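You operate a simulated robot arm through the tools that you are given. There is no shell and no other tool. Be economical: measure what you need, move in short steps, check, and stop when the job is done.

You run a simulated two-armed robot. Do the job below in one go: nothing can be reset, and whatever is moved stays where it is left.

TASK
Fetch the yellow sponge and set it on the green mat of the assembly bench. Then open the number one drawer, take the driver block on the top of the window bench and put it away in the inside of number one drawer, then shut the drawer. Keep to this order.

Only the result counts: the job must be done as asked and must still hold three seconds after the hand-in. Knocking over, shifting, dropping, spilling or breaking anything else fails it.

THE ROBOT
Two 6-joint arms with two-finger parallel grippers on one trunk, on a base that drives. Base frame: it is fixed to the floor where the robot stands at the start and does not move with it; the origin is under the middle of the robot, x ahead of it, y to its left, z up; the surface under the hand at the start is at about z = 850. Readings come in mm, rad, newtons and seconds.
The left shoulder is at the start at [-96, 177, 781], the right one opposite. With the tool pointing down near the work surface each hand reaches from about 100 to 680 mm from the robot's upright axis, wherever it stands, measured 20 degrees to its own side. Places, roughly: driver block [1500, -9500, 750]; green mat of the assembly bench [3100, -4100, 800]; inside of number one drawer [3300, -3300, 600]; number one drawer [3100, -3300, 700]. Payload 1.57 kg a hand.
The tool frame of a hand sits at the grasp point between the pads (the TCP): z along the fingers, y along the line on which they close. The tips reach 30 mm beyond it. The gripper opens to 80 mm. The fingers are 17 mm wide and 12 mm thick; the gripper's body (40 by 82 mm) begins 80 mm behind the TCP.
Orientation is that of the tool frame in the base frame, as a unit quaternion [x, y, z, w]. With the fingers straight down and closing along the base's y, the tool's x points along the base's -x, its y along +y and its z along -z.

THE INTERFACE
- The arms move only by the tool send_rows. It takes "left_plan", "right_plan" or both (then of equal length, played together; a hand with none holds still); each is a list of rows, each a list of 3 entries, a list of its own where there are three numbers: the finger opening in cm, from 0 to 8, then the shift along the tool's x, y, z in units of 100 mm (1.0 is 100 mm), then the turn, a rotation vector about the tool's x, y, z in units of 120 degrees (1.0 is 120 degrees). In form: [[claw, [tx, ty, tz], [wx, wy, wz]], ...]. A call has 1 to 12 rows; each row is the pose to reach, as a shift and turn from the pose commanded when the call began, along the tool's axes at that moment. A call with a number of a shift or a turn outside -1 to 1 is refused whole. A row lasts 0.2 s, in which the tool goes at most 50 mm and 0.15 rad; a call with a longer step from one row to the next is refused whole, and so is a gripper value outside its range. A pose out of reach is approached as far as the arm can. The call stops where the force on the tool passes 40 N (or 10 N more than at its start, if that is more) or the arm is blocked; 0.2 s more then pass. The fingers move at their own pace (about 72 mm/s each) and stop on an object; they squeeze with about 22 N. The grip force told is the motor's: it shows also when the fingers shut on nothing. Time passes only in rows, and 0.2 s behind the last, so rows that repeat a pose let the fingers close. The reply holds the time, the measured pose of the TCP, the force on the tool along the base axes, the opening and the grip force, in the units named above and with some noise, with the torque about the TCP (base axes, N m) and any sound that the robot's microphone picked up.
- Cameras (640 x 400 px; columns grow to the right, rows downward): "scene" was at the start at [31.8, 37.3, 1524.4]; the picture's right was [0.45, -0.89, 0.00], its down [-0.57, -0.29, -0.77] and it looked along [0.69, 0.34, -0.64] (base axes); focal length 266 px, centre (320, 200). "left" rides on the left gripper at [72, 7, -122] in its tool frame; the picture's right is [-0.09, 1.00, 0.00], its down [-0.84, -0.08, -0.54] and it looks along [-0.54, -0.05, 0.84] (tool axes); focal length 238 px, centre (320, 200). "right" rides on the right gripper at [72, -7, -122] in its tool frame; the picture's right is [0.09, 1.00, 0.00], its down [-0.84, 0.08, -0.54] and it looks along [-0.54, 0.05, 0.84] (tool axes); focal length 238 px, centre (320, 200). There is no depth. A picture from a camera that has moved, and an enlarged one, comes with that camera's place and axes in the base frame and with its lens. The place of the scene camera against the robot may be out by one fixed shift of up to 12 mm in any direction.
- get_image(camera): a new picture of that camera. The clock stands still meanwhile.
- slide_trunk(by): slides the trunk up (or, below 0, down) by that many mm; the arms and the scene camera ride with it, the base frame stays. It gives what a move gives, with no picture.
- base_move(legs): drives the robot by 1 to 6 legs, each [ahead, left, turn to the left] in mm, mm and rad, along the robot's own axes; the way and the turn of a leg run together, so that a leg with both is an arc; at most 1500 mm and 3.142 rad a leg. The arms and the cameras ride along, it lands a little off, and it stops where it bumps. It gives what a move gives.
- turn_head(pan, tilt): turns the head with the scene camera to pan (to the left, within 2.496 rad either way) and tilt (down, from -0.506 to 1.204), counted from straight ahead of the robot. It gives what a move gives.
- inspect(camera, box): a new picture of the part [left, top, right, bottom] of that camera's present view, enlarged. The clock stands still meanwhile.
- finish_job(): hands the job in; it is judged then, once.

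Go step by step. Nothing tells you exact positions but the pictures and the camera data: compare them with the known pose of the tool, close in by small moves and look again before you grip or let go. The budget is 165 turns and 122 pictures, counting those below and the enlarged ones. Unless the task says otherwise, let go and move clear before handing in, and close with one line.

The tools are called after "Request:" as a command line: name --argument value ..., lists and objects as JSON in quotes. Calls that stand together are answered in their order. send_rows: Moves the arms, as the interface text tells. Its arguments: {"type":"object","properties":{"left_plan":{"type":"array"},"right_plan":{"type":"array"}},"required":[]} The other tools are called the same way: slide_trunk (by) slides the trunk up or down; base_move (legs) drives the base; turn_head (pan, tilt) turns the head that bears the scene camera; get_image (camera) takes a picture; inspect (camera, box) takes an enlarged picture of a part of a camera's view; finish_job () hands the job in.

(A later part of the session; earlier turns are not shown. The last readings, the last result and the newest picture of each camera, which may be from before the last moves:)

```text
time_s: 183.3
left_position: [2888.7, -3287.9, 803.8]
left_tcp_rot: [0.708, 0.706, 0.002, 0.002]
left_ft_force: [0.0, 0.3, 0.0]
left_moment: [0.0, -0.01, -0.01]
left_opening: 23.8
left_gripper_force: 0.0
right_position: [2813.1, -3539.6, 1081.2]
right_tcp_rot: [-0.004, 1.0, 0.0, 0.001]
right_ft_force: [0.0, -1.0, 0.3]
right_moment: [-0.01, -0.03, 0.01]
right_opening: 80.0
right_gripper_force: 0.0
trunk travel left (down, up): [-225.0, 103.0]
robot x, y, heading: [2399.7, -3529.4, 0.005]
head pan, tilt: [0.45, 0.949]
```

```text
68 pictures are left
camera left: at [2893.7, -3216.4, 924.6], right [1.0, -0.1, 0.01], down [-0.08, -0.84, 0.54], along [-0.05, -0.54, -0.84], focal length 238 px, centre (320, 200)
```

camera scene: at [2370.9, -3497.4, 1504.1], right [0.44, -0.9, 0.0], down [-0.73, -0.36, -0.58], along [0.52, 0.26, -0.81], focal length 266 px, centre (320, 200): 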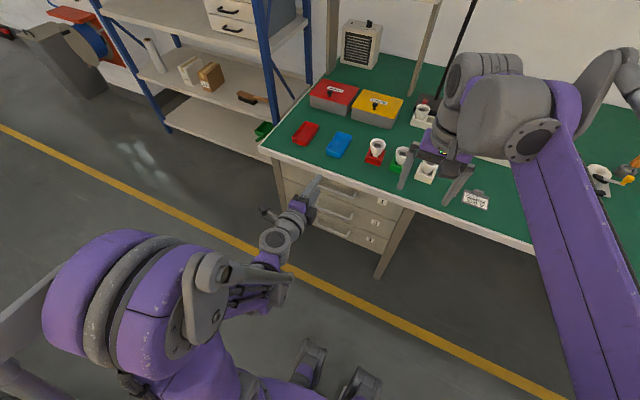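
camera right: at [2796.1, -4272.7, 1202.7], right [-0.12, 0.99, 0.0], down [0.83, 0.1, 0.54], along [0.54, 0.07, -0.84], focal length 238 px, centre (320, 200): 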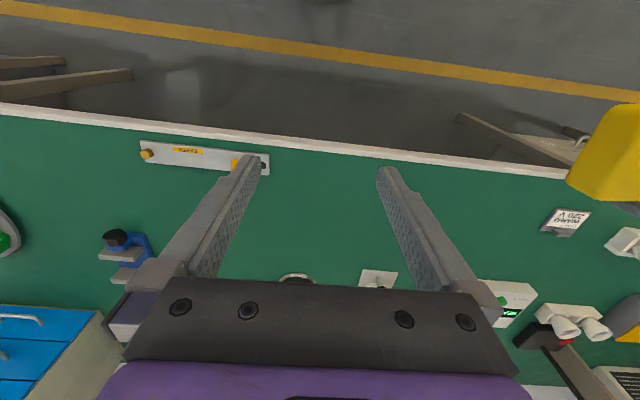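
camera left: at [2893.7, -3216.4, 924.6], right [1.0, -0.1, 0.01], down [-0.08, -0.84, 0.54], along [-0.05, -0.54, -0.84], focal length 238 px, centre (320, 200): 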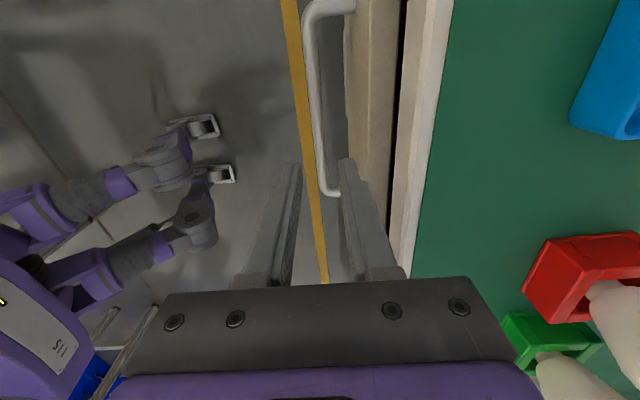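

The bar is at x ≈ 2886. I centre and go down over it, then grip.

Request:
send_rows --left_plan '[[2.4, [0.1, -0.025, 0.2], [0, 0, 0]], [2.4, [0.1, -0.025, 0.45], [0, 0, 0]], [2.4, [0.1, -0.025, 0.62], [0, 0, 0]], [2.4, [0.1, -0.025, 0.75], [0, 0, 0]], [2.4, [0.1, -0.025, 0.85], [0, 0, 0]], [2.4, [0.1, -0.025, 0.92], [0, 0, 0]], [2.4, [0.1, -0.025, 0.92], [0, 0, 0]], [0, [0.1, -0.025, 0.92], [0, 0, 0]], [0, [0.1, -0.025, 0.92], [0, 0, 0]], [0, [0.1, -0.025, 0.92], [0, 0, 0]]]'

Request:
get_image --camera "left"

```text
time_s: 185.5
left_position: [2884.8, -3277.2, 711.0]
left_tcp_rot: [0.708, 0.706, 0.002, 0.002]
left_ft_force: [-0.7, -1.2, -3.0]
left_moment: [0.16, 0.03, -0.13]
left_opening: 11.5
left_gripper_force: 29.0
right_position: [2813.8, -3539.4, 1080.3]
right_tcp_rot: [-0.003, 1.0, 0.0, 0.0]
right_ft_force: [0.2, 0.9, 0.1]
right_moment: [-0.03, -0.01, 0.0]
right_opening: 79.9
right_gripper_force: 0.0
trunk travel left (down, up): [-225.0, 103.0]
robot x, y, heading: [2401.6, -3527.0, 0.008]
head pan, tilt: [0.45, 0.949]
```

```text
67 pictures are left
camera left: at [2891.6, -3206.6, 833.1], right [1.0, -0.1, 0.01], down [-0.08, -0.84, 0.54], along [-0.05, -0.54, -0.84], focal length 238 px, centre (320, 200)
```

left: 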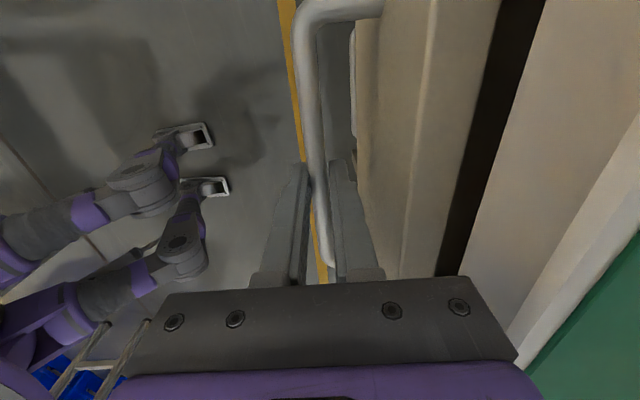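

The bar is gripped from above. I pull 100 mm back.

Request:
send_rows --left_plan '[[0, [0, -0.08, 0], [0, 0, 0]], [0, [0, -0.2, 0], [0, 0, 0]], [0, [0, -0.35, 0], [0, 0, 0]], [0, [0, -0.5, 0], [0, 0, 0]], [0, [0, -0.65, 0], [0, 0, 0]], [0, [0, -0.8, 0], [0, 0, 0]], [0, [0, -0.95, 0], [0, 0, 0]], [0, [0, -1, 0], [0, 0, 0]]]'

Request:
get_image --camera "scene"

```text
time_s: 187.3
left_position: [2783.3, -3278.8, 712.3]
left_tcp_rot: [0.709, 0.705, 0.003, 0.003]
left_ft_force: [0.3, -3.1, 25.6]
left_moment: [-0.03, -0.01, -0.13]
left_opening: 11.7
left_gripper_force: 29.0
right_position: [2812.3, -3540.1, 1080.2]
right_tcp_rot: [-0.003, 1.0, 0.0, 0.001]
right_ft_force: [-0.5, 0.4, 0.3]
right_moment: [0.02, 0.04, 0.0]
right_opening: 80.1
right_gripper_force: 0.0
trunk travel left (down, up): [-225.0, 103.0]
robot x, y, heading: [2401.5, -3528.4, 0.006]
head pan, tilt: [0.45, 0.949]
```

```text
66 pictures are left
camera scene: at [2419.7, -3498.2, 1504.3], right [0.44, -0.9, 0.0], down [-0.73, -0.36, -0.58], along [0.52, 0.26, -0.81], focal length 266 px, centre (320, 200)
```

scene: 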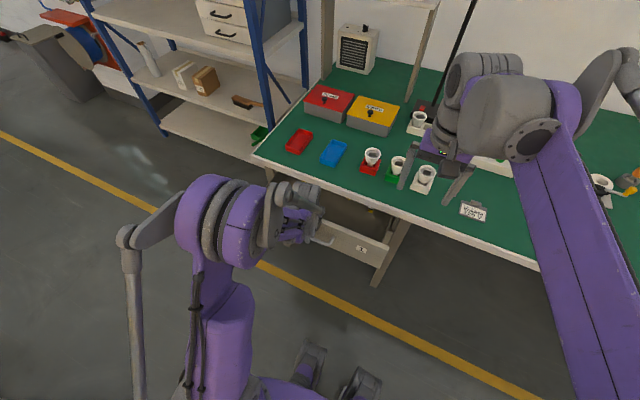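

It opens smoothly: about 160 mm now. I pull 100 mm more, easing the height a little.

Request:
send_rows --left_plan '[[0, [0, -0.06, -0.02], [0, 0, 0]], [0, [0, -0.2, -0.02], [0, 0, 0]], [0, [0, -0.35, -0.02], [0, 0, 0]], [0, [0, -0.5, -0.02], [0, 0, 0]], [0, [0, -0.65, -0.02], [0, 0, 0]], [0, [0, -0.8, -0.02], [0, 0, 0]], [0, [0, -0.95, -0.02], [0, 0, 0]], [0, [0, -1, -0.02], [0, 0, 0]]]'

Request:
get_image --camera "left"

```text
time_s: 189.1
left_position: [2684.5, -3276.5, 713.1]
left_tcp_rot: [0.708, 0.706, 0.003, 0.003]
left_ft_force: [0.2, -3.1, 7.2]
left_moment: [-0.88, 0.0, -0.13]
left_opening: 11.6
left_gripper_force: 29.0
right_position: [2813.3, -3538.6, 1080.5]
right_tcp_rot: [-0.003, 1.0, 0.0, 0.0]
right_ft_force: [-0.1, -0.6, 0.5]
right_moment: [0.02, -0.01, 0.0]
right_opening: 79.9
right_gripper_force: 0.1
trunk travel left (down, up): [-225.0, 103.0]
robot x, y, heading: [2402.2, -3528.4, 0.01]
head pan, tilt: [0.45, 0.949]
```

```text
65 pictures are left
camera left: at [2690.7, -3206.0, 834.8], right [1.0, -0.1, 0.01], down [-0.08, -0.84, 0.54], along [-0.05, -0.54, -0.84], focal length 238 px, centre (320, 200)
```

left: 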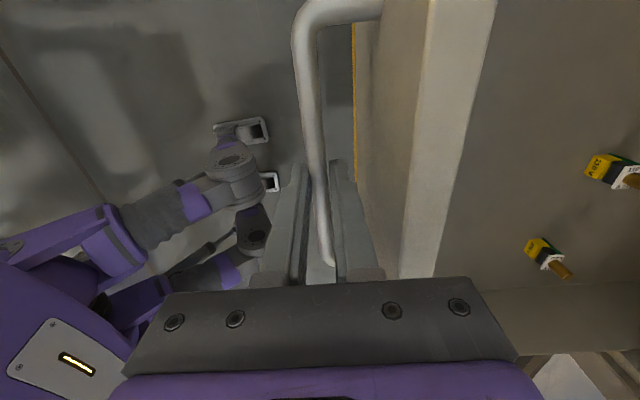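

The drawer is about 258 mm open, with two small things lying at its back. I let go and rise.

Request:
send_rows --left_plan '[[2.6, [0, 0, 0], [0, 0, 0]], [2.6, [0, 0, 0], [0, 0, 0]], [2.6, [0, 0, -0.15], [0, 0, 0]], [2.6, [0, 0, -0.4], [0, 0, 0]], [2.6, [0, 0, -0.7], [0, 0, 0]], [2.6, [0, 0, -1], [0, 0, 0]]]'

Request:
send_rows --left_plan '[[6, [0, 0, -0.4], [0, 0, 0]], [8, [0, 0, -0.8], [0, 0, 0]], [8, [0, 0.0, -1], [0, 0, 0]]]'

Request:
get_image --camera "left"

Request:
get_image --camera "scene"

```text
time_s: 190.5
left_position: [2684.6, -3278.5, 812.6]
left_tcp_rot: [0.708, 0.706, 0.003, 0.002]
left_ft_force: [0.2, -0.9, 0.5]
left_moment: [0.02, -0.03, -0.01]
left_opening: 25.8
left_gripper_force: 0.0
right_position: [2813.2, -3538.7, 1081.6]
right_tcp_rot: [-0.003, 1.0, 0.0, 0.001]
right_ft_force: [-0.2, -0.5, -0.1]
right_moment: [0.01, -0.03, 0.01]
right_opening: 80.0
right_gripper_force: 0.2
trunk travel left (down, up): [-225.0, 103.0]
robot x, y, heading: [2400.8, -3526.5, 0.009]
head pan, tilt: [0.45, 0.949]
```

```text
time_s: 191.3
left_position: [2683.5, -3279.1, 913.7]
left_tcp_rot: [0.708, 0.706, 0.003, 0.003]
left_ft_force: [0.9, 0.2, 0.0]
left_moment: [-0.02, 0.02, -0.02]
left_opening: 80.0
left_gripper_force: 0.1
right_position: [2814.1, -3538.8, 1080.8]
right_tcp_rot: [-0.004, 1.0, 0.0, 0.001]
right_ft_force: [0.3, -0.3, 0.2]
right_moment: [0.0, -0.03, 0.02]
right_opening: 80.0
right_gripper_force: 0.0
trunk travel left (down, up): [-225.0, 103.0]
robot x, y, heading: [2401.3, -3525.4, 0.004]
head pan, tilt: [0.45, 0.949]
```

```text
64 pictures are left
camera left: at [2689.5, -3207.0, 1035.1], right [1.0, -0.1, 0.01], down [-0.08, -0.84, 0.54], along [-0.05, -0.54, -0.84], focal length 238 px, centre (320, 200)
```

left: 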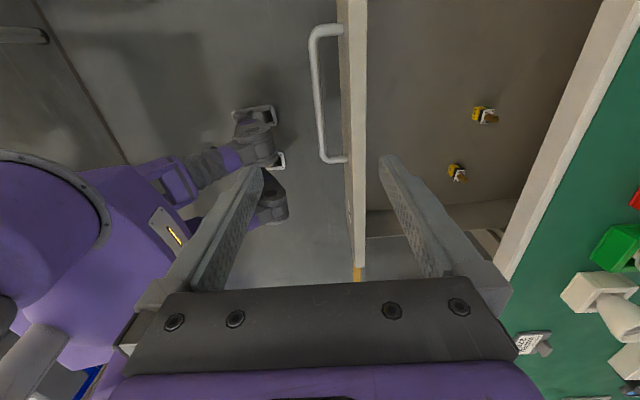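

```text
63 pictures are left
camera scene: at [2421.0, -3496.8, 1504.1], right [0.44, -0.9, 0.0], down [-0.73, -0.36, -0.58], along [0.52, 0.26, -0.81], focal length 266 px, centre (320, 200)
```

scene: 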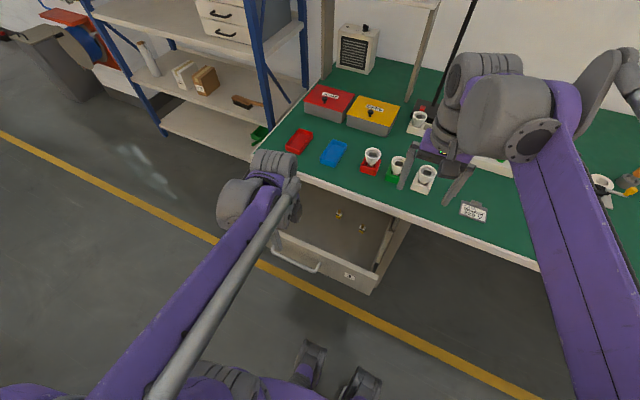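

The drawer stands open with its front part empty. Now I fetch the driver block: raise the left hand, slide right past the plate zone, back off, turn and drive down the corridor to the window bench.

Request:
send_rows --left_plan '[[8, [0, 0, -0.4], [0, 0, 0]], [8, [0, 0, -0.8], [0, 0, 0]], [8, [0, 0.0, -1], [0, 0, 0]], [8, [0, 0.0, -1], [0, 0, 0]]]'

Request:
base_move --legs '[[0, -830, 0], [-120, 0, 0], [0, 0, -1.575]]'

Request:
turn_head --pan 0 --tilt 0.4

Request:
get_image --camera "scene"

```text
time_s: 192.3
left_position: [2683.2, -3276.8, 1012.5]
left_tcp_rot: [0.708, 0.706, 0.003, 0.003]
left_ft_force: [0.7, -0.2, -0.5]
left_moment: [-0.02, 0.0, 0.0]
left_opening: 79.8
left_gripper_force: 0.0
right_position: [2813.9, -3539.3, 1080.9]
right_tcp_rot: [-0.003, 1.0, 0.0, 0.001]
right_ft_force: [-0.7, -0.2, -0.7]
right_moment: [-0.04, 0.02, 0.0]
right_opening: 80.1
right_gripper_force: 0.0
trunk travel left (down, up): [-225.0, 103.0]
robot x, y, heading: [2402.5, -3525.8, 0.006]
head pan, tilt: [0.45, 0.949]
```

```text
time_s: 204.7
left_position: [2546.8, -4649.4, 1012.6]
left_tcp_rot: [1.0, -0.004, 0.001, 0.003]
left_ft_force: [0.3, -0.4, -0.1]
left_moment: [0.01, -0.01, 0.01]
left_opening: 80.3
left_gripper_force: 0.0
right_position: [2285.9, -4779.0, 1081.3]
right_tcp_rot: [0.707, 0.708, 0.0, 0.001]
right_ft_force: [-0.4, -0.5, 0.4]
right_moment: [0.01, -0.05, -0.02]
right_opening: 80.0
right_gripper_force: 0.0
trunk travel left (down, up): [-225.0, 103.0]
robot x, y, heading: [2298.2, -4367.0, -1.57]
head pan, tilt: [0.45, 0.949]
```

```text
time_s: 205.7
left_position: [2547.3, -4649.5, 1013.4]
left_tcp_rot: [1.0, -0.004, 0.001, 0.004]
left_ft_force: [-0.3, -0.4, 1.0]
left_moment: [0.01, 0.0, 0.0]
left_opening: 80.0
left_gripper_force: 0.1
right_position: [2284.9, -4779.1, 1080.4]
right_tcp_rot: [0.707, 0.707, 0.0, 0.0]
right_ft_force: [1.0, -0.3, -0.1]
right_moment: [0.02, 0.02, 0.02]
right_opening: 80.1
right_gripper_force: 0.0
trunk travel left (down, up): [-225.0, 103.0]
robot x, y, heading: [2298.0, -4366.3, -1.567]
head pan, tilt: [0.0, 0.4]
```

```text
62 pictures are left
camera scene: at [2293.5, -4419.2, 1550.6], right [-1.0, 0.0, 0.0], down [0.0, 0.39, -0.92], along [0.0, -0.92, -0.39], focal length 266 px, centre (320, 200)
```

scene: 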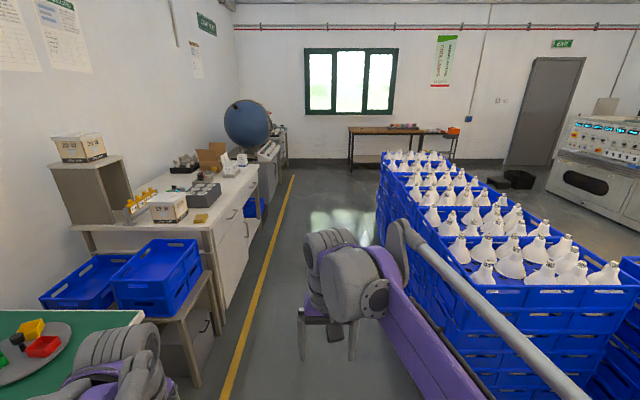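

The corridor is clear. I drive down it to y ≈ -7950 and then toward the window bench.

Request:
base_move --legs '[[1500, 0, 0], [1500, 0, 0], [600, 0, 0], [500, -600, 0]]'

Request:
turn_head --pan 0 --tilt 0.55

Request:
get_image --camera "scene"

```text
time_s: 228.3
left_position: [1954.6, -8720.1, 1012.4]
left_tcp_rot: [1.0, -0.002, 0.0, 0.004]
left_ft_force: [0.7, -0.5, -0.1]
left_moment: [-0.01, -0.02, 0.02]
left_opening: 80.0
left_gripper_force: 0.1
right_position: [1693.0, -8850.9, 1080.4]
right_tcp_rot: [0.705, 0.709, 0.0, 0.0]
right_ft_force: [-0.1, 0.1, -0.1]
right_moment: [-0.02, 0.02, -0.01]
right_opening: 80.0
right_gripper_force: 0.0
trunk travel left (down, up): [-225.0, 103.0]
robot x, y, heading: [1705.1, -8438.2, -1.563]
head pan, tilt: [0.0, 0.4]
```

```text
time_s: 229.0
left_position: [1954.2, -8720.1, 1012.8]
left_tcp_rot: [1.0, -0.003, 0.0, 0.003]
left_ft_force: [-0.1, 0.4, 0.3]
left_moment: [0.03, 0.01, -0.02]
left_opening: 79.8
left_gripper_force: 0.0
right_position: [1694.1, -8851.3, 1080.4]
right_tcp_rot: [0.705, 0.709, -0.001, 0.0]
right_ft_force: [0.5, 0.1, -0.1]
right_moment: [0.02, 0.05, 0.0]
right_opening: 79.9
right_gripper_force: 0.0
trunk travel left (down, up): [-225.0, 103.0]
robot x, y, heading: [1704.9, -8439.3, -1.567]
head pan, tilt: [0.0, 0.55]
```

```text
61 pictures are left
camera scene: at [1700.4, -8488.0, 1537.0], right [-1.0, -0.01, 0.0], down [0.0, 0.52, -0.85], along [0.01, -0.85, -0.52], focal length 266 px, centre (320, 200)
```

scene: 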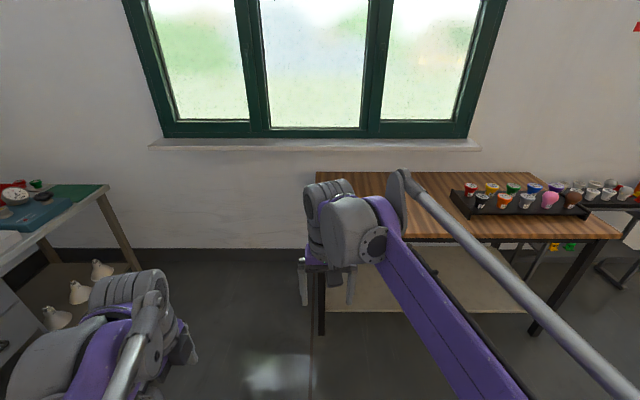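

The bench spans about x 520–1700 with its front edge near y = -9430. I shift right and closer to see its top.

Request:
base_move --legs '[[250, -300, 0]]'

Request:
turn_head --pan 0.1 --tilt 0.6

Request:
get_image --camera "scene"

Request:
get_image --camera "right"

```text
time_s: 232.2
left_position: [1658.2, -8970.9, 1011.6]
left_tcp_rot: [1.0, -0.001, 0.0, 0.004]
left_ft_force: [-0.1, 0.4, 0.4]
left_moment: [0.0, -0.02, 0.01]
left_opening: 80.0
left_gripper_force: 0.0
right_position: [1396.9, -9105.0, 1080.1]
right_tcp_rot: [0.704, 0.71, 0.0, 0.0]
right_ft_force: [-0.7, -0.5, 0.3]
right_moment: [0.02, 0.01, -0.01]
right_opening: 80.0
right_gripper_force: 0.1
trunk travel left (down, up): [-225.0, 103.0]
robot x, y, heading: [1407.8, -8689.8, -1.567]
head pan, tilt: [0.0, 0.55]
```

```text
time_s: 232.9
left_position: [1657.2, -8973.8, 1012.2]
left_tcp_rot: [1.0, -0.002, -0.001, 0.003]
left_ft_force: [-0.1, -0.7, 0.5]
left_moment: [0.0, 0.01, 0.0]
left_opening: 80.1
left_gripper_force: 0.0
right_position: [1395.5, -9104.9, 1080.8]
right_tcp_rot: [0.704, 0.71, 0.0, 0.0]
right_ft_force: [-0.4, 0.1, -0.3]
right_moment: [-0.01, 0.02, 0.02]
right_opening: 80.2
right_gripper_force: 0.1
trunk travel left (down, up): [-225.0, 103.0]
robot x, y, heading: [1405.8, -8690.7, -1.565]
head pan, tilt: [0.099, 0.6]
```

```text
60 pictures are left
camera scene: at [1411.7, -8739.5, 1532.5], right [-0.99, -0.11, 0.0], down [-0.06, 0.56, -0.83], along [0.09, -0.82, -0.56], focal length 266 px, centre (320, 200)
```

scene: 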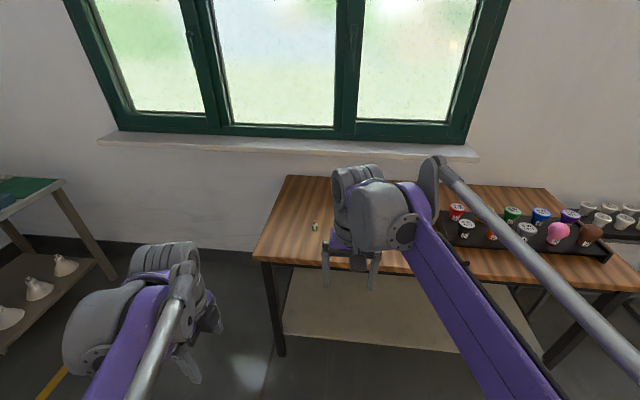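

```text
59 pictures are left
camera right: at [1390.9, -9032.3, 1202.8], right [0.99, 0.1, 0.0], down [0.08, -0.84, 0.54], along [0.05, -0.54, -0.84], focal length 238 px, centre (320, 200)
```

right: 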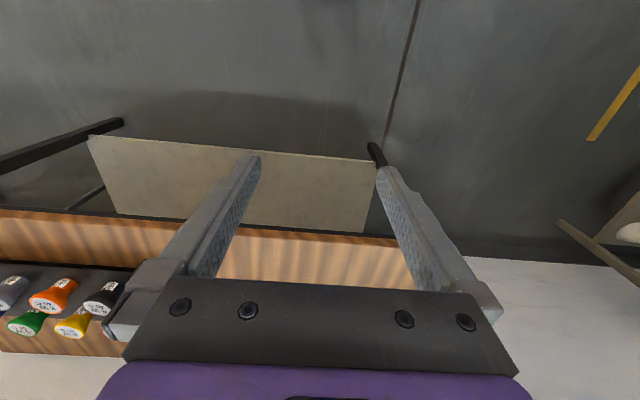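

Request:
inspect --camera "scene" --box '[260, 180, 380, 255]'

Request:
inspect --camera "scene" --box '[400, 170, 640, 320]'

```text
5.33 times, centred on (320, 218) of scene
camera zoom: at [1411.7, -8739.5, 1532.5], right [-0.99, -0.11, 0.0], down [-0.06, 0.56, -0.83], along [0.09, -0.82, -0.56], focal length 1421 px, centre (320, 107)
```

zoom: 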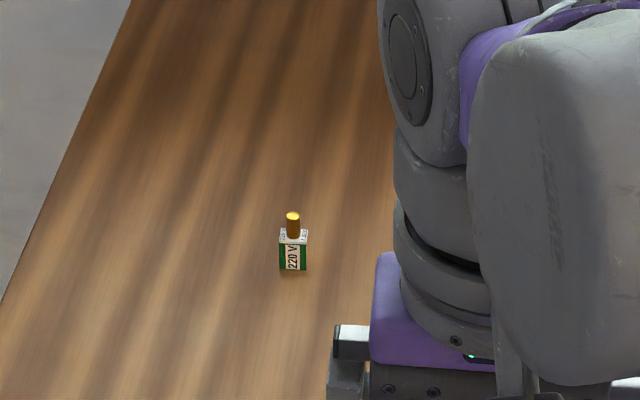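

```text
2.67 times, centred on (520, 245) of scene
camera zoom: at [1411.7, -8739.5, 1532.5], right [-0.99, -0.11, 0.0], down [-0.06, 0.56, -0.83], along [0.09, -0.82, -0.56], focal length 710 px, centre (-213, 80)
```

zoom: 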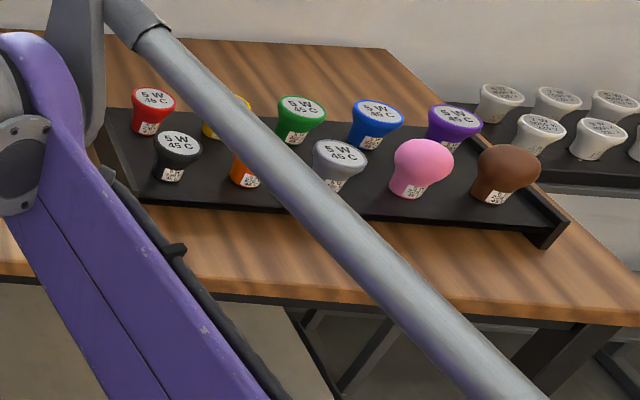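

The driver block is the small green-white "220 V" block with a brass knob, at about [1534, -9640] on the bench top. I come 390 mm closer, then bring the left hand above it.

Request:
base_move --legs '[[390, 0, 0]]'

Request:
send_rows --left_plan '[[8, [-0.3, 0.3, 0], [0, 0, 0]], [8, [-0.6, 0.6, 0], [0, 0, 0]], [8, [-0.9, 0.9, 0], [0, 0, 0]], [8, [-1, 1, 0.2], [0, 0, 0]], [8, [-1, 1, 0.2], [0, 0, 0]]]'

Request:
get_image --camera "left"

```text
time_s: 235.3
left_position: [1663.0, -9369.0, 1012.5]
left_tcp_rot: [1.0, -0.001, 0.0, 0.003]
left_ft_force: [-0.7, -0.1, -0.5]
left_moment: [0.02, 0.01, 0.01]
left_opening: 80.1
left_gripper_force: 0.2
right_position: [1401.1, -9501.9, 1081.2]
right_tcp_rot: [0.703, 0.711, 0.0, 0.001]
right_ft_force: [-0.4, 0.2, 0.2]
right_moment: [-0.04, -0.02, -0.01]
right_opening: 80.2
right_gripper_force: 0.1
trunk travel left (down, up): [-225.0, 103.0]
robot x, y, heading: [1414.0, -9088.2, -1.559]
head pan, tilt: [0.099, 0.6]
```

```text
time_s: 236.6
left_position: [1562.8, -9468.7, 994.2]
left_tcp_rot: [1.0, 0.0, 0.0, 0.003]
left_ft_force: [-0.4, -0.4, -0.1]
left_moment: [0.0, 0.02, -0.02]
left_opening: 80.0
left_gripper_force: 0.1
right_position: [1402.6, -9501.1, 1081.5]
right_tcp_rot: [0.704, 0.711, -0.001, 0.001]
right_ft_force: [1.0, -0.1, -1.0]
right_moment: [0.01, -0.01, 0.05]
right_opening: 79.9
right_gripper_force: 0.1
trunk travel left (down, up): [-225.0, 103.0]
robot x, y, heading: [1414.7, -9091.3, -1.557]
head pan, tilt: [0.099, 0.6]
```

```text
56 pictures are left
camera left: at [1635.3, -9476.1, 1115.5], right [-0.09, -1.0, 0.01], down [-0.84, 0.08, 0.54], along [-0.54, 0.04, -0.84], focal length 238 px, centre (320, 200)
```

left: 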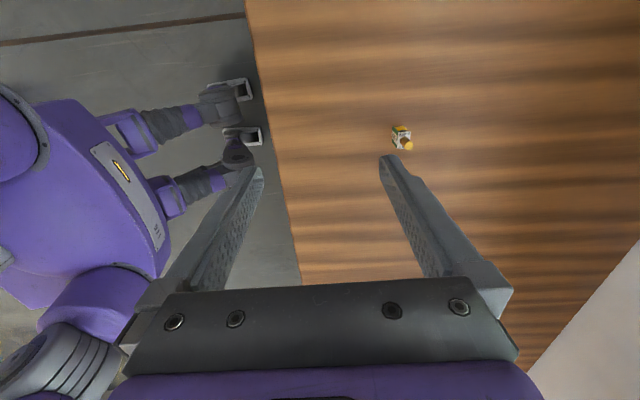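

Triangulating, the bench top is near z = 800 and the block at about [1526, -9580]. I move over it and look closely.

Request:
send_rows --left_plan '[[8, [-0.1, 0.3, 0.1], [0, 0, 0]], [8, [-0.2, 0.6, 0.3], [0, 0, 0]], [8, [-0.3, 0.85, 0.5], [0, 0, 0]], [8, [-0.37, 1.0, 0.64], [0, 0, 0]], [8, [-0.37, 1.0, 0.64], [0, 0, 0]]]'

Request:
inspect --camera "left" --box '[240, 80, 400, 180]'

```text
time_s: 237.8
left_position: [1523.4, -9570.6, 930.7]
left_tcp_rot: [1.0, -0.002, 0.0, 0.003]
left_ft_force: [0.3, 0.5, -0.4]
left_moment: [-0.01, 0.02, -0.02]
left_opening: 79.8
left_gripper_force: 0.0
right_position: [1400.5, -9500.5, 1081.6]
right_tcp_rot: [0.704, 0.711, -0.001, 0.001]
right_ft_force: [0.6, -1.9, 0.7]
right_moment: [-0.02, 0.0, -0.01]
right_opening: 80.0
right_gripper_force: 0.1
trunk travel left (down, up): [-225.0, 103.0]
robot x, y, heading: [1410.4, -9088.3, -1.56]
head pan, tilt: [0.099, 0.6]
```

```text
4.00 times, centred on (320, 130) of left
camera zoom: at [1596.7, -9576.9, 1051.2], right [-0.09, -1.0, 0.01], down [-0.84, 0.08, 0.54], along [-0.54, 0.04, -0.84], focal length 953 px, centre (320, 480)
```

zoom: 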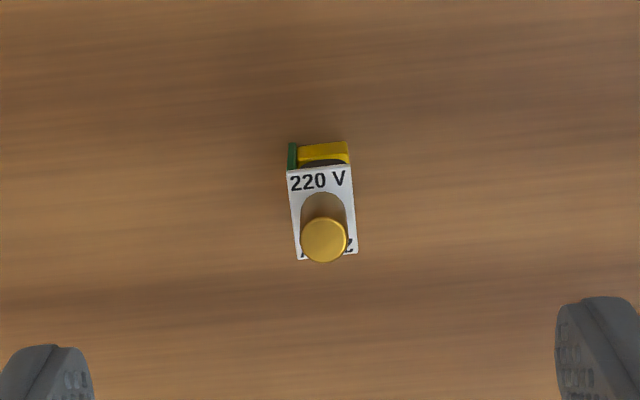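

The block is about 14 mm wide between the fingers and 22 mm long, nearly square to them. I close the opening somewhat, centre and go down to just above grip height.

Request:
send_rows --left_plan '[[5, [0.03, 0.035, 0.3], [0, 0, 0]], [5, [0.03, 0.035, 0.6], [0, 0, 0]], [5, [0.03, 0.035, 0.8], [0, 0, 0]], [5, [0.03, 0.035, 0.88], [0, 0, 0]], [5, [0.03, 0.035, 0.88], [0, 0, 0]]]'

Request:
get_image --camera "left"

```text
time_s: 238.9
left_position: [1528.8, -9574.1, 842.1]
left_tcp_rot: [1.0, -0.001, 0.0, 0.003]
left_ft_force: [-1.2, 0.9, -0.4]
left_moment: [0.02, -0.01, 0.0]
left_opening: 49.9
left_gripper_force: 0.0
right_position: [1401.6, -9501.7, 1080.6]
right_tcp_rot: [0.704, 0.71, -0.001, 0.001]
right_ft_force: [0.1, 0.3, -0.7]
right_moment: [0.01, -0.01, 0.05]
right_opening: 80.1
right_gripper_force: 0.0
trunk travel left (down, up): [-225.0, 103.0]
robot x, y, heading: [1412.4, -9086.7, -1.565]
head pan, tilt: [0.099, 0.6]
```

```text
54 pictures are left
camera left: at [1600.3, -9580.2, 963.3], right [-0.09, -1.0, 0.01], down [-0.84, 0.08, 0.54], along [-0.54, 0.04, -0.84], focal length 238 px, centre (320, 200)
```

left: 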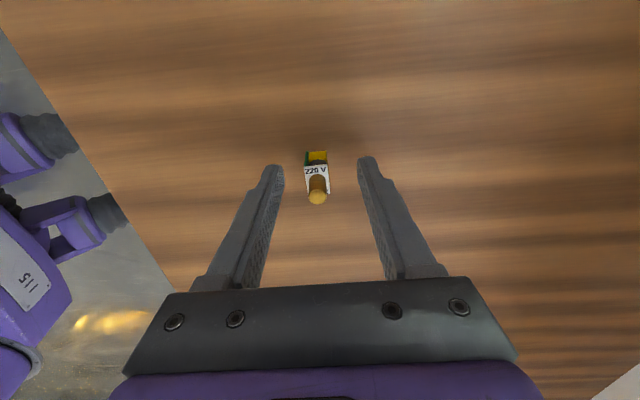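

The block sits between the tips. I go down in small steps, watching the force.

Request:
send_rows --left_plan '[[5, [0, 0, 0.04], [0, 0, 0]], [5, [0, 0, 0.07], [0, 0, 0]], [5, [0, 0, 0.1], [0, 0, 0]], [5, [0, 0, 0.1], [0, 0, 0]]]'

Request:
inspect --camera "left" --box '[240, 120, 400, 220]'

```text
time_s: 239.9
left_position: [1528.7, -9574.5, 833.3]
left_tcp_rot: [1.0, 0.0, 0.0, 0.003]
left_ft_force: [-0.9, -0.6, -0.4]
left_moment: [0.04, -0.01, -0.02]
left_opening: 50.2
left_gripper_force: 0.2
right_position: [1400.7, -9500.2, 1080.0]
right_tcp_rot: [0.704, 0.711, 0.0, 0.0]
right_ft_force: [-0.6, -0.6, -0.4]
right_moment: [-0.02, 0.01, -0.02]
right_opening: 79.8
right_gripper_force: 0.0
trunk travel left (down, up): [-225.0, 103.0]
robot x, y, heading: [1410.4, -9091.2, -1.563]
head pan, tilt: [0.099, 0.6]
```

```text
4.00 times, centred on (320, 170) of left
camera zoom: at [1601.0, -9579.9, 953.1], right [-0.09, -1.0, 0.01], down [-0.84, 0.08, 0.54], along [-0.54, 0.04, -0.84], focal length 953 px, centre (320, 320)
```

zoom: 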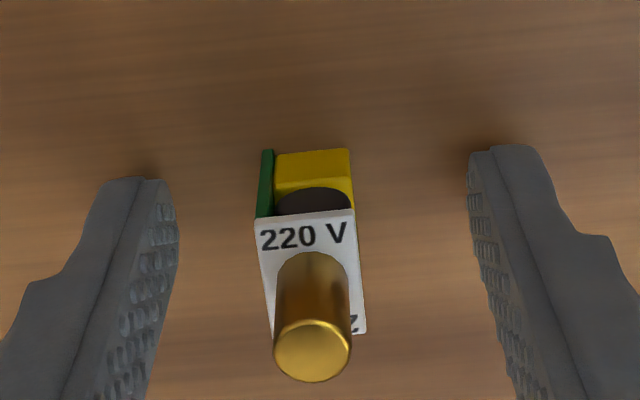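

I correct 3 mm sideways, go 3 mm lower and close.

Request:
send_rows --left_plan '[[5, [0, -0.028, 0.0], [0, 0, 0]], [5, [0, -0.028, 0.03], [0, 0, 0]], [5, [0, -0.028, 0.03], [0, 0, 0]], [3, [0, -0.028, 0.03], [0, 0, 0]], [0, [0, -0.028, 0.03], [0, 0, 0]], [0, [0, -0.028, 0.03], [0, 0, 0]], [0, [0, -0.028, 0.03], [0, 0, 0]]]'

Request:
inspect --camera "left" --box '[240, 120, 400, 220]'

```text
time_s: 241.6
left_position: [1527.3, -9569.4, 830.1]
left_tcp_rot: [1.0, -0.001, -0.001, 0.005]
left_ft_force: [-0.8, 12.0, 15.9]
left_moment: [0.6, -0.04, 0.03]
left_opening: 13.3
left_gripper_force: 21.8
right_position: [1401.7, -9498.8, 1082.3]
right_tcp_rot: [0.704, 0.71, -0.001, 0.001]
right_ft_force: [0.4, 0.2, -0.1]
right_moment: [-0.01, -0.02, -0.04]
right_opening: 80.2
right_gripper_force: 0.1
trunk travel left (down, up): [-225.0, 103.0]
robot x, y, heading: [1410.6, -9089.3, -1.561]
head pan, tilt: [0.099, 0.6]
```

```text
4.00 times, centred on (320, 170) of left
camera zoom: at [1600.7, -9575.6, 951.3], right [-0.09, -1.0, 0.01], down [-0.84, 0.08, 0.54], along [-0.54, 0.04, -0.84], focal length 953 px, centre (320, 320)
```

zoom: 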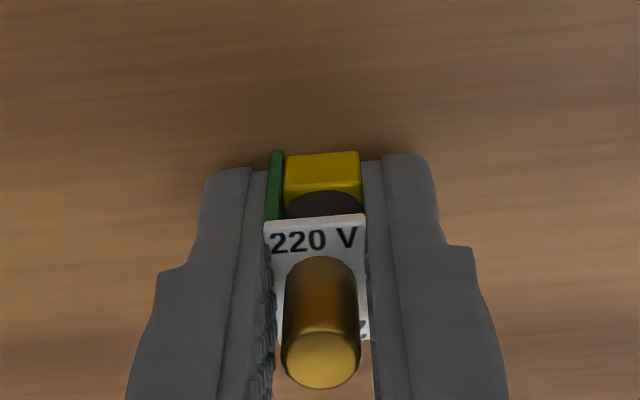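

The block is held at 13.3 mm. I lift it straight up.

Request:
send_rows --left_plan '[[0, [0, 0, -0.1], [0, 0, 0]], [0, [0, 0, -0.3], [0, 0, 0]], [0, [0, 0, -0.65], [0, 0, 0]], [0, [0, 0, -1], [0, 0, 0]], [0, [0, 0, -1], [0, 0, 0]]]'

Request:
send_rows --left_plan '[[0, [0, 0, -0.35], [0, 0, 0]], [0, [0, 0, -0.7], [0, 0, 0]], [0, [0, -0.3, -1], [0, 0, 0]], [0, [0, -0.7, -1], [0, 0, 0]], [0, [0, -1, -1], [0, 0, 0]], [0, [0, -1, -1], [0, 0, 0]]]'

Request:
get_image --camera "left"

```text
time_s: 242.8
left_position: [1528.7, -9569.8, 928.3]
left_tcp_rot: [1.0, 0.0, 0.0, 0.003]
left_ft_force: [-0.7, 0.2, 1.2]
left_moment: [0.03, -0.02, 0.02]
left_opening: 13.3
left_gripper_force: 22.2
right_position: [1400.6, -9500.6, 1080.6]
right_tcp_rot: [0.704, 0.711, 0.001, 0.0]
right_ft_force: [-1.2, 0.1, 0.0]
right_moment: [-0.02, -0.01, 0.02]
right_opening: 80.0
right_gripper_force: 0.1
trunk travel left (down, up): [-225.0, 103.0]
robot x, y, heading: [1413.9, -9092.5, -1.561]
head pan, tilt: [0.099, 0.6]
```

```text
time_s: 244.2
left_position: [1527.0, -9469.3, 1027.8]
left_tcp_rot: [1.0, -0.001, 0.001, 0.004]
left_ft_force: [-0.1, -0.6, -0.5]
left_moment: [-0.01, -0.02, -0.02]
left_opening: 13.6
left_gripper_force: 22.0
right_position: [1400.0, -9501.3, 1080.4]
right_tcp_rot: [0.704, 0.71, 0.0, 0.0]
right_ft_force: [-0.5, -1.5, -0.6]
right_moment: [0.0, 0.0, -0.03]
right_opening: 80.2
right_gripper_force: 0.0
trunk travel left (down, up): [-225.0, 103.0]
robot x, y, heading: [1416.9, -9082.7, -1.562]
head pan, tilt: [0.099, 0.6]
```

```text
51 pictures are left
camera left: at [1599.5, -9474.8, 1148.6], right [-0.09, -1.0, 0.01], down [-0.84, 0.08, 0.54], along [-0.54, 0.04, -0.84], focal length 238 px, centre (320, 200)
```

left: 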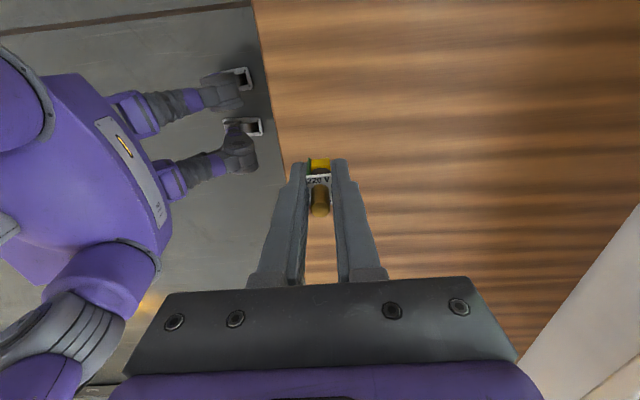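

The block is safe in the fingers. I drive back the same way: back off, over to the corridor, and backwards up it.

Request:
base_move --legs '[[-600, 0, 0], [-480, 885, 0], [-700, 0, 0]]'

```text
time_s: 258.7
left_position: [2391.4, -7672.0, 1027.6]
left_tcp_rot: [1.0, -0.001, 0.0, 0.003]
left_ft_force: [-0.3, -0.7, -0.2]
left_moment: [0.02, -0.01, -0.01]
left_opening: 13.6
left_gripper_force: 22.3
right_position: [2263.9, -7704.9, 1080.9]
right_tcp_rot: [0.705, 0.71, -0.001, 0.001]
right_ft_force: [-0.4, 0.3, 0.1]
right_moment: [0.0, 0.01, 0.01]
right_opening: 80.0
right_gripper_force: 0.0
trunk travel left (down, up): [-225.0, 103.0]
robot x, y, heading: [2275.0, -7290.8, -1.56]
head pan, tilt: [0.099, 0.6]
```

Request:
base_move --legs '[[-1500, 15, 0], [-1400, 15, 0]]'

```text
refused: leg 1 is longer than a leg can be; nothing moved
```

Request:
base_move --legs '[[-1450, 15, 0], [-1450, 15, 0]]'

```text
time_s: 272.7
left_position: [2377.9, -4773.9, 1026.8]
left_tcp_rot: [1.0, 0.006, 0.0, 0.003]
left_ft_force: [0.3, 0.1, -0.2]
left_moment: [0.01, 0.0, -0.02]
left_opening: 13.5
left_gripper_force: 21.6
right_position: [2250.1, -4809.2, 1080.1]
right_tcp_rot: [0.699, 0.715, -0.001, 0.0]
right_ft_force: [0.0, 0.0, 0.3]
right_moment: [-0.01, 0.02, 0.0]
right_opening: 79.7
right_gripper_force: 0.1
trunk travel left (down, up): [-225.0, 103.0]
robot x, y, heading: [2253.8, -4397.8, -1.549]
head pan, tilt: [0.099, 0.6]
```

I turn to face the bench, go to x ≈ 2400 and slide left to the open drawer.

Request:
base_move --legs '[[0, 0, 1.553], [150, 0, 0], [0, 860, 0]]'

Request:
turn_head --pan 0.45 --tilt 0.95

Request:
get_image --camera "scene"

Request:
get_image --camera "left"

```text
time_s: 285.4
left_position: [2753.2, -3403.8, 1027.2]
left_tcp_rot: [0.698, 0.716, 0.003, 0.002]
left_ft_force: [1.0, 0.2, 0.0]
left_moment: [0.01, 0.0, 0.0]
left_opening: 13.3
left_gripper_force: 21.5
right_position: [2790.9, -3529.9, 1081.0]
right_tcp_rot: [-0.018, 1.0, 0.0, 0.002]
right_ft_force: [0.0, -0.1, -1.4]
right_moment: [-0.02, 0.0, 0.0]
right_opening: 79.9
right_gripper_force: 0.0
trunk travel left (down, up): [-225.0, 103.0]
robot x, y, heading: [2376.9, -3529.5, 0.039]
head pan, tilt: [0.099, 0.6]
```

```text
time_s: 286.2
left_position: [2753.3, -3404.6, 1026.7]
left_tcp_rot: [0.698, 0.716, 0.003, 0.002]
left_ft_force: [0.0, 0.7, -0.8]
left_moment: [-0.01, 0.0, -0.03]
left_opening: 13.7
left_gripper_force: 21.6
right_position: [2789.2, -3530.0, 1082.1]
right_tcp_rot: [-0.018, 1.0, 0.0, 0.001]
right_ft_force: [0.5, -0.3, 0.1]
right_moment: [0.01, -0.03, 0.01]
right_opening: 80.1
right_gripper_force: 0.1
trunk travel left (down, up): [-225.0, 103.0]
robot x, y, heading: [2376.5, -3534.0, 0.036]
head pan, tilt: [0.45, 0.949]
```

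```text
50 pictures are left
camera scene: at [2396.4, -3498.8, 1504.1], right [0.47, -0.88, 0.0], down [-0.72, -0.38, -0.58], along [0.52, 0.27, -0.81], focal length 266 px, centre (320, 200)
```

scene: 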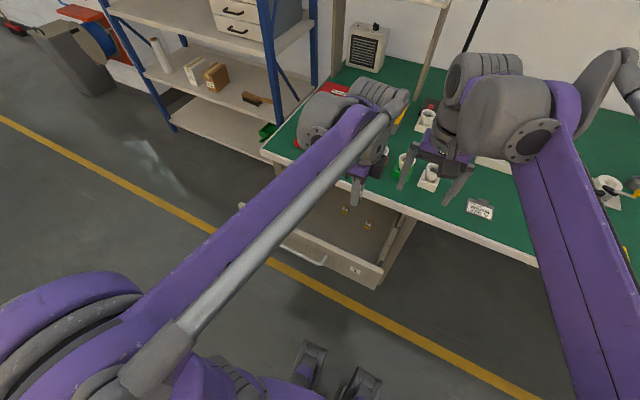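

```text
49 pictures are left
camera left: at [2758.5, -3332.2, 1148.8], right [1.0, -0.07, 0.01], down [-0.06, -0.84, 0.54], along [-0.03, -0.54, -0.84], focal length 238 px, centre (320, 200)
```

left: 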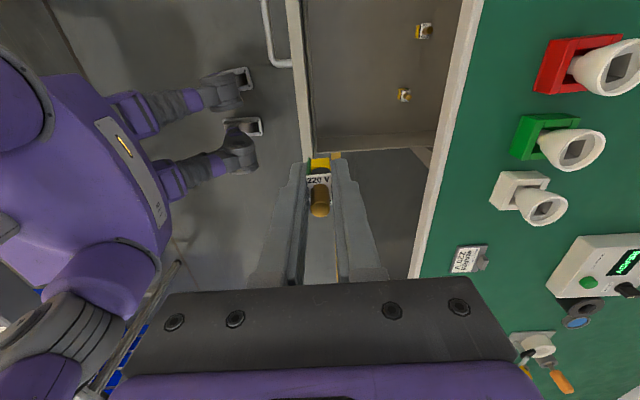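

The drawer is still open; its free front area runs x 2740–2910. I bring the block above [2830, -3304] and lower in stages.

Request:
send_rows --left_plan '[[0, [0.3, 0.25, 0.1], [0, 0, 0]], [0, [0.6, 0.5, 0.3], [0, 0, 0]], [0, [0.85, 0.7, 0.55], [0, 0, 0]], [0, [1, 0.8, 0.8], [0, 0, 0]], [0, [1, 0.8, 1], [0, 0, 0]], [0, [1, 0.8, 1], [0, 0, 0]]]'

Request:
send_rows --left_plan '[[0, [0, 0, 0.3], [0, 0, 0]], [0, [0, 0, 0.6], [0, 0, 0]], [0, [0, 0, 0.8], [0, 0, 0]], [0, [0, 0, 1], [0, 0, 0]], [0, [0, 0, 1], [0, 0, 0]]]'

Request:
get_image --camera "left"

```text
time_s: 287.6
left_position: [2832.5, -3299.7, 927.3]
left_tcp_rot: [0.698, 0.717, 0.003, 0.002]
left_ft_force: [-0.2, -0.8, -0.1]
left_moment: [0.01, 0.0, 0.0]
left_opening: 13.6
left_gripper_force: 22.1
right_position: [2790.7, -3528.7, 1081.2]
right_tcp_rot: [-0.018, 1.0, 0.001, 0.001]
right_ft_force: [0.5, -0.1, -0.5]
right_moment: [0.0, -0.04, -0.01]
right_opening: 80.1
right_gripper_force: 0.1
trunk travel left (down, up): [-225.0, 103.0]
robot x, y, heading: [2375.2, -3527.1, 0.032]
head pan, tilt: [0.45, 0.949]
```

```text
time_s: 288.8
left_position: [2831.0, -3301.2, 828.8]
left_tcp_rot: [0.698, 0.717, 0.002, 0.002]
left_ft_force: [1.2, 0.9, 0.0]
left_moment: [0.02, 0.0, 0.0]
left_opening: 13.3
left_gripper_force: 21.8
right_position: [2790.2, -3528.6, 1080.7]
right_tcp_rot: [-0.018, 1.0, 0.001, 0.002]
right_ft_force: [0.2, 0.3, 0.6]
right_moment: [-0.02, 0.02, -0.01]
right_opening: 80.0
right_gripper_force: 0.1
trunk travel left (down, up): [-225.0, 103.0]
robot x, y, heading: [2380.1, -3530.3, 0.041]
head pan, tilt: [0.45, 0.949]
```

```text
48 pictures are left
camera left: at [2835.3, -3230.0, 949.6], right [1.0, -0.07, 0.01], down [-0.06, -0.84, 0.54], along [-0.03, -0.54, -0.84], focal length 238 px, centre (320, 200)
```

left: 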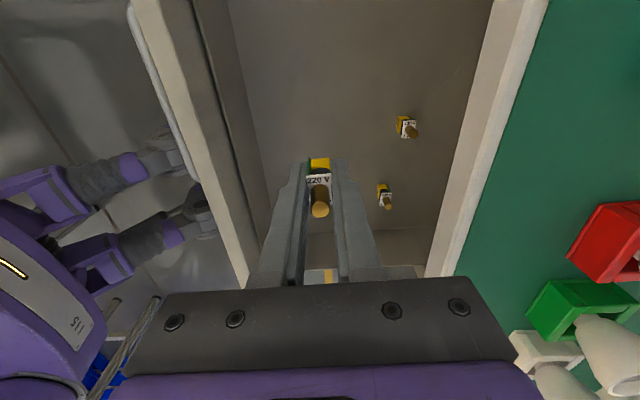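

The two other blocks in the drawer are at x ≥ 2910 and clear of my hand. I go on down.

Request:
send_rows --left_plan '[[0, [0, 0, 0.3], [0, 0, 0]], [0, [0, 0, 0.6], [0, 0, 0]], [0, [0, 0, 0.85], [0, 0, 0]], [0, [0, 0, 1], [0, 0, 0]], [0, [0, 0, 1], [0, 0, 0]]]'

Request:
get_image --camera "left"

```text
time_s: 290.0
left_position: [2833.2, -3302.4, 728.3]
left_tcp_rot: [0.698, 0.716, 0.003, 0.002]
left_ft_force: [0.0, -0.6, -0.3]
left_moment: [0.02, -0.01, 0.02]
left_opening: 13.6
left_gripper_force: 22.5
right_position: [2789.5, -3529.5, 1081.0]
right_tcp_rot: [-0.018, 1.0, 0.0, 0.001]
right_ft_force: [0.1, 0.4, 0.5]
right_moment: [-0.02, 0.01, -0.01]
right_opening: 79.8
right_gripper_force: 0.0
trunk travel left (down, up): [-225.0, 103.0]
robot x, y, heading: [2374.8, -3531.0, 0.037]
head pan, tilt: [0.45, 0.949]
```

```text
47 pictures are left
camera left: at [2838.0, -3230.9, 848.7], right [1.0, -0.07, 0.01], down [-0.06, -0.84, 0.54], along [-0.03, -0.54, -0.84], focal length 238 px, centre (320, 200)
```

left: 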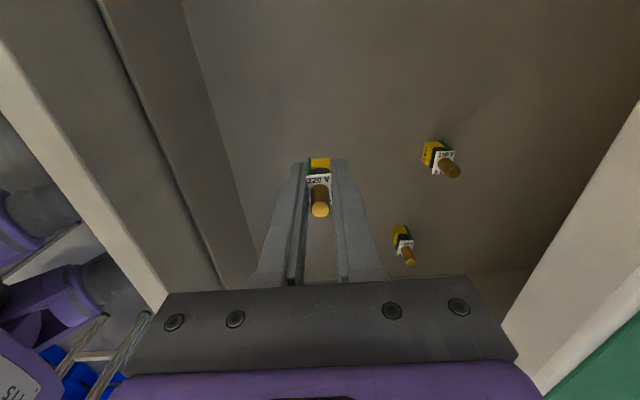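

Request:
send_rows --left_plan '[[0, [0, 0, 0.15], [0, 0, 0]], [0, [0, 0, 0.25], [0, 0, 0]], [0, [0, 0, 0.31], [0, 0, 0]], [0, [0, 0, 0.36], [0, 0, 0]], [0, [0, 0, 0.4], [0, 0, 0]], [0, [0, 0, 0.4], [0, 0, 0]]]'

Request:
get_image --camera "left"

```text
time_s: 291.4
left_position: [2833.4, -3301.8, 688.0]
left_tcp_rot: [0.698, 0.716, 0.003, 0.002]
left_ft_force: [-0.1, 0.3, -0.7]
left_moment: [-0.03, -0.01, 0.0]
left_opening: 13.4
left_gripper_force: 21.9
right_position: [2790.5, -3529.0, 1080.0]
right_tcp_rot: [-0.018, 1.0, 0.0, 0.001]
right_ft_force: [-0.6, -0.5, -0.8]
right_moment: [-0.03, 0.03, 0.01]
right_opening: 80.0
right_gripper_force: 0.0
trunk travel left (down, up): [-225.0, 103.0]
robot x, y, heading: [2376.2, -3529.8, 0.033]
head pan, tilt: [0.45, 0.949]
```

```text
46 pictures are left
camera left: at [2837.9, -3230.5, 809.9], right [1.0, -0.07, 0.01], down [-0.06, -0.84, 0.54], along [-0.03, -0.54, -0.84], focal length 238 px, centre (320, 200)
```

left: 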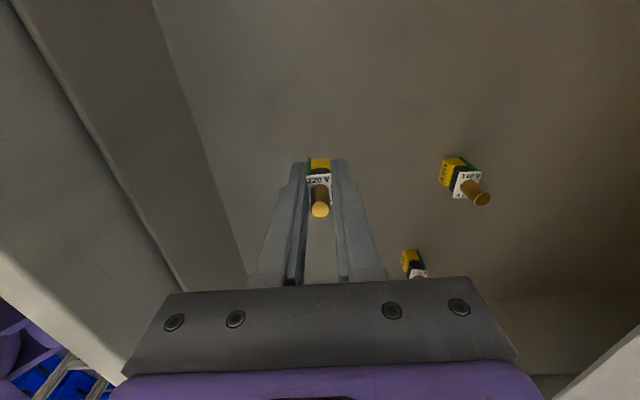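

Request:
send_rows --left_plan '[[0, [0, 0, 0.03], [0, 0, 0]], [0, [0, 0, 0.06], [0, 0, 0]], [0, [0, 0, 0.09], [0, 0, 0]], [0, [0, 0, 0.12], [0, 0, 0]], [0, [0, 0, 0.12], [0, 0, 0]]]'

```text
time_s: 292.6
left_position: [2834.7, -3301.8, 675.9]
left_tcp_rot: [0.697, 0.717, 0.003, 0.003]
left_ft_force: [-0.1, 1.0, 0.4]
left_moment: [0.0, 0.0, -0.03]
left_opening: 13.3
left_gripper_force: 21.8
right_position: [2790.5, -3528.1, 1081.0]
right_tcp_rot: [-0.019, 1.0, 0.0, 0.001]
right_ft_force: [1.0, -0.3, -0.8]
right_moment: [0.02, 0.02, -0.02]
right_opening: 79.9
right_gripper_force: 0.1
trunk travel left (down, up): [-225.0, 103.0]
robot x, y, heading: [2376.4, -3525.5, 0.037]
head pan, tilt: [0.45, 0.949]
```

Request:
send_rows --left_plan '[[0, [0, 0, 0.02], [0, 0, 0]], [0, [0, 0, 0.04], [0, 0, 0]], [0, [0, 0, 0.06], [0, 0, 0]], [0, [0, 0, 0.08], [0, 0, 0]], [0, [0, 0, 0.1], [0, 0, 0]], [0, [0, 0, 0.1], [0, 0, 0]]]'

Request:
get_image --camera "left"

```text
time_s: 294.0
left_position: [2834.2, -3302.9, 666.7]
left_tcp_rot: [0.698, 0.716, 0.002, 0.003]
left_ft_force: [-0.5, 0.1, -0.1]
left_moment: [0.03, 0.03, 0.03]
left_opening: 13.3
left_gripper_force: 21.9
right_position: [2790.0, -3529.7, 1080.9]
right_tcp_rot: [-0.019, 1.0, 0.0, 0.001]
right_ft_force: [0.3, 0.0, 0.5]
right_moment: [0.01, 0.03, 0.01]
right_opening: 79.9
right_gripper_force: 0.1
trunk travel left (down, up): [-225.0, 103.0]
robot x, y, heading: [2376.3, -3529.3, 0.038]
head pan, tilt: [0.45, 0.949]
```

```text
45 pictures are left
camera left: at [2838.5, -3230.5, 787.2], right [1.0, -0.07, 0.01], down [-0.06, -0.84, 0.54], along [-0.03, -0.54, -0.84], focal length 238 px, centre (320, 200)
```

left: 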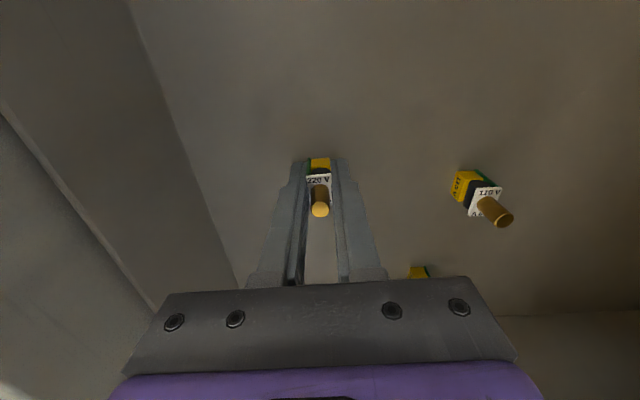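

No contact yet; the drawer floor should be just below. I go on in 2 mm steps.

Request:
send_rows --left_plan '[[0, [0, 0, 0.02], [0, 0, 0]], [0, [0, 0, 0.04], [0, 0, 0]], [0, [0, 0, 0.06], [0, 0, 0]], [0, [0, 0, 0.08], [0, 0, 0]], [0, [0, 0, 0.1], [0, 0, 0]], [0, [0, 0, 0.12], [0, 0, 0]], [0, [0, 0, 0.12], [0, 0, 0]]]'

```text
time_s: 295.0
left_position: [2834.4, -3302.3, 661.2]
left_tcp_rot: [0.698, 0.716, 0.002, 0.002]
left_ft_force: [-0.6, -0.6, 30.6]
left_moment: [-0.07, 0.38, 0.03]
left_opening: 13.4
left_gripper_force: 21.7
right_position: [2790.3, -3530.9, 1080.0]
right_tcp_rot: [-0.018, 1.0, 0.0, 0.002]
right_ft_force: [-0.3, 0.3, -1.0]
right_moment: [0.02, -0.01, 0.01]
right_opening: 80.1
right_gripper_force: 0.1
trunk travel left (down, up): [-225.0, 103.0]
robot x, y, heading: [2376.0, -3530.5, 0.039]
head pan, tilt: [0.45, 0.949]
stopped in row 4 (left hand): the force on the tool passed its limit at 45 N (the readings are from after the stop); the commanded pose is now the measured one
```

The block stands on the drawer floor. I ease up 1 mm, open and rise.

Request:
send_rows --left_plan '[[0, [0, 0, -0.015], [0, 0, 0]], [0, [0, 0, -0.015], [0, 0, 0]], [4, [0, 0, -0.015], [0, 0, 0]], [4, [0, 0, -0.015], [0, 0, 0]], [4, [0, 0, -0.015], [0, 0, 0]], [4, [0, 0, -0.15], [0, 0, 0]], [4, [0, 0, -0.4], [0, 0, 0]], [4, [0, 0, -0.7], [0, 0, 0]], [4, [0, 0, -1], [0, 0, 0]], [4, [0, 0, -1], [0, 0, 0]]]'

Request:
get_image --camera "left"

```text
time_s: 297.2
left_position: [2835.2, -3301.7, 761.4]
left_tcp_rot: [0.698, 0.716, 0.003, 0.002]
left_ft_force: [-0.8, 0.4, -0.4]
left_moment: [-0.01, -0.01, 0.03]
left_opening: 40.1
left_gripper_force: 0.1
right_position: [2791.1, -3529.1, 1080.8]
right_tcp_rot: [-0.019, 1.0, 0.0, 0.0]
right_ft_force: [-0.1, 0.5, -0.1]
right_moment: [-0.04, 0.03, 0.0]
right_opening: 80.1
right_gripper_force: 0.1
trunk travel left (down, up): [-225.0, 103.0]
robot x, y, heading: [2375.3, -3529.1, 0.034]
head pan, tilt: [0.45, 0.949]
```

```text
44 pictures are left
camera left: at [2838.6, -3229.9, 881.9], right [1.0, -0.07, 0.01], down [-0.06, -0.84, 0.54], along [-0.03, -0.54, -0.84], focal length 238 px, centre (320, 200)
```

left: 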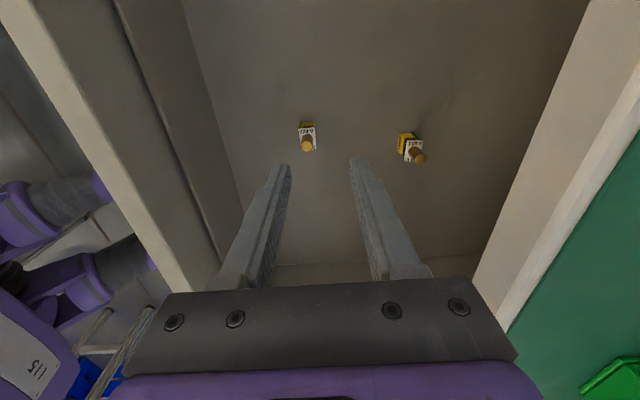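

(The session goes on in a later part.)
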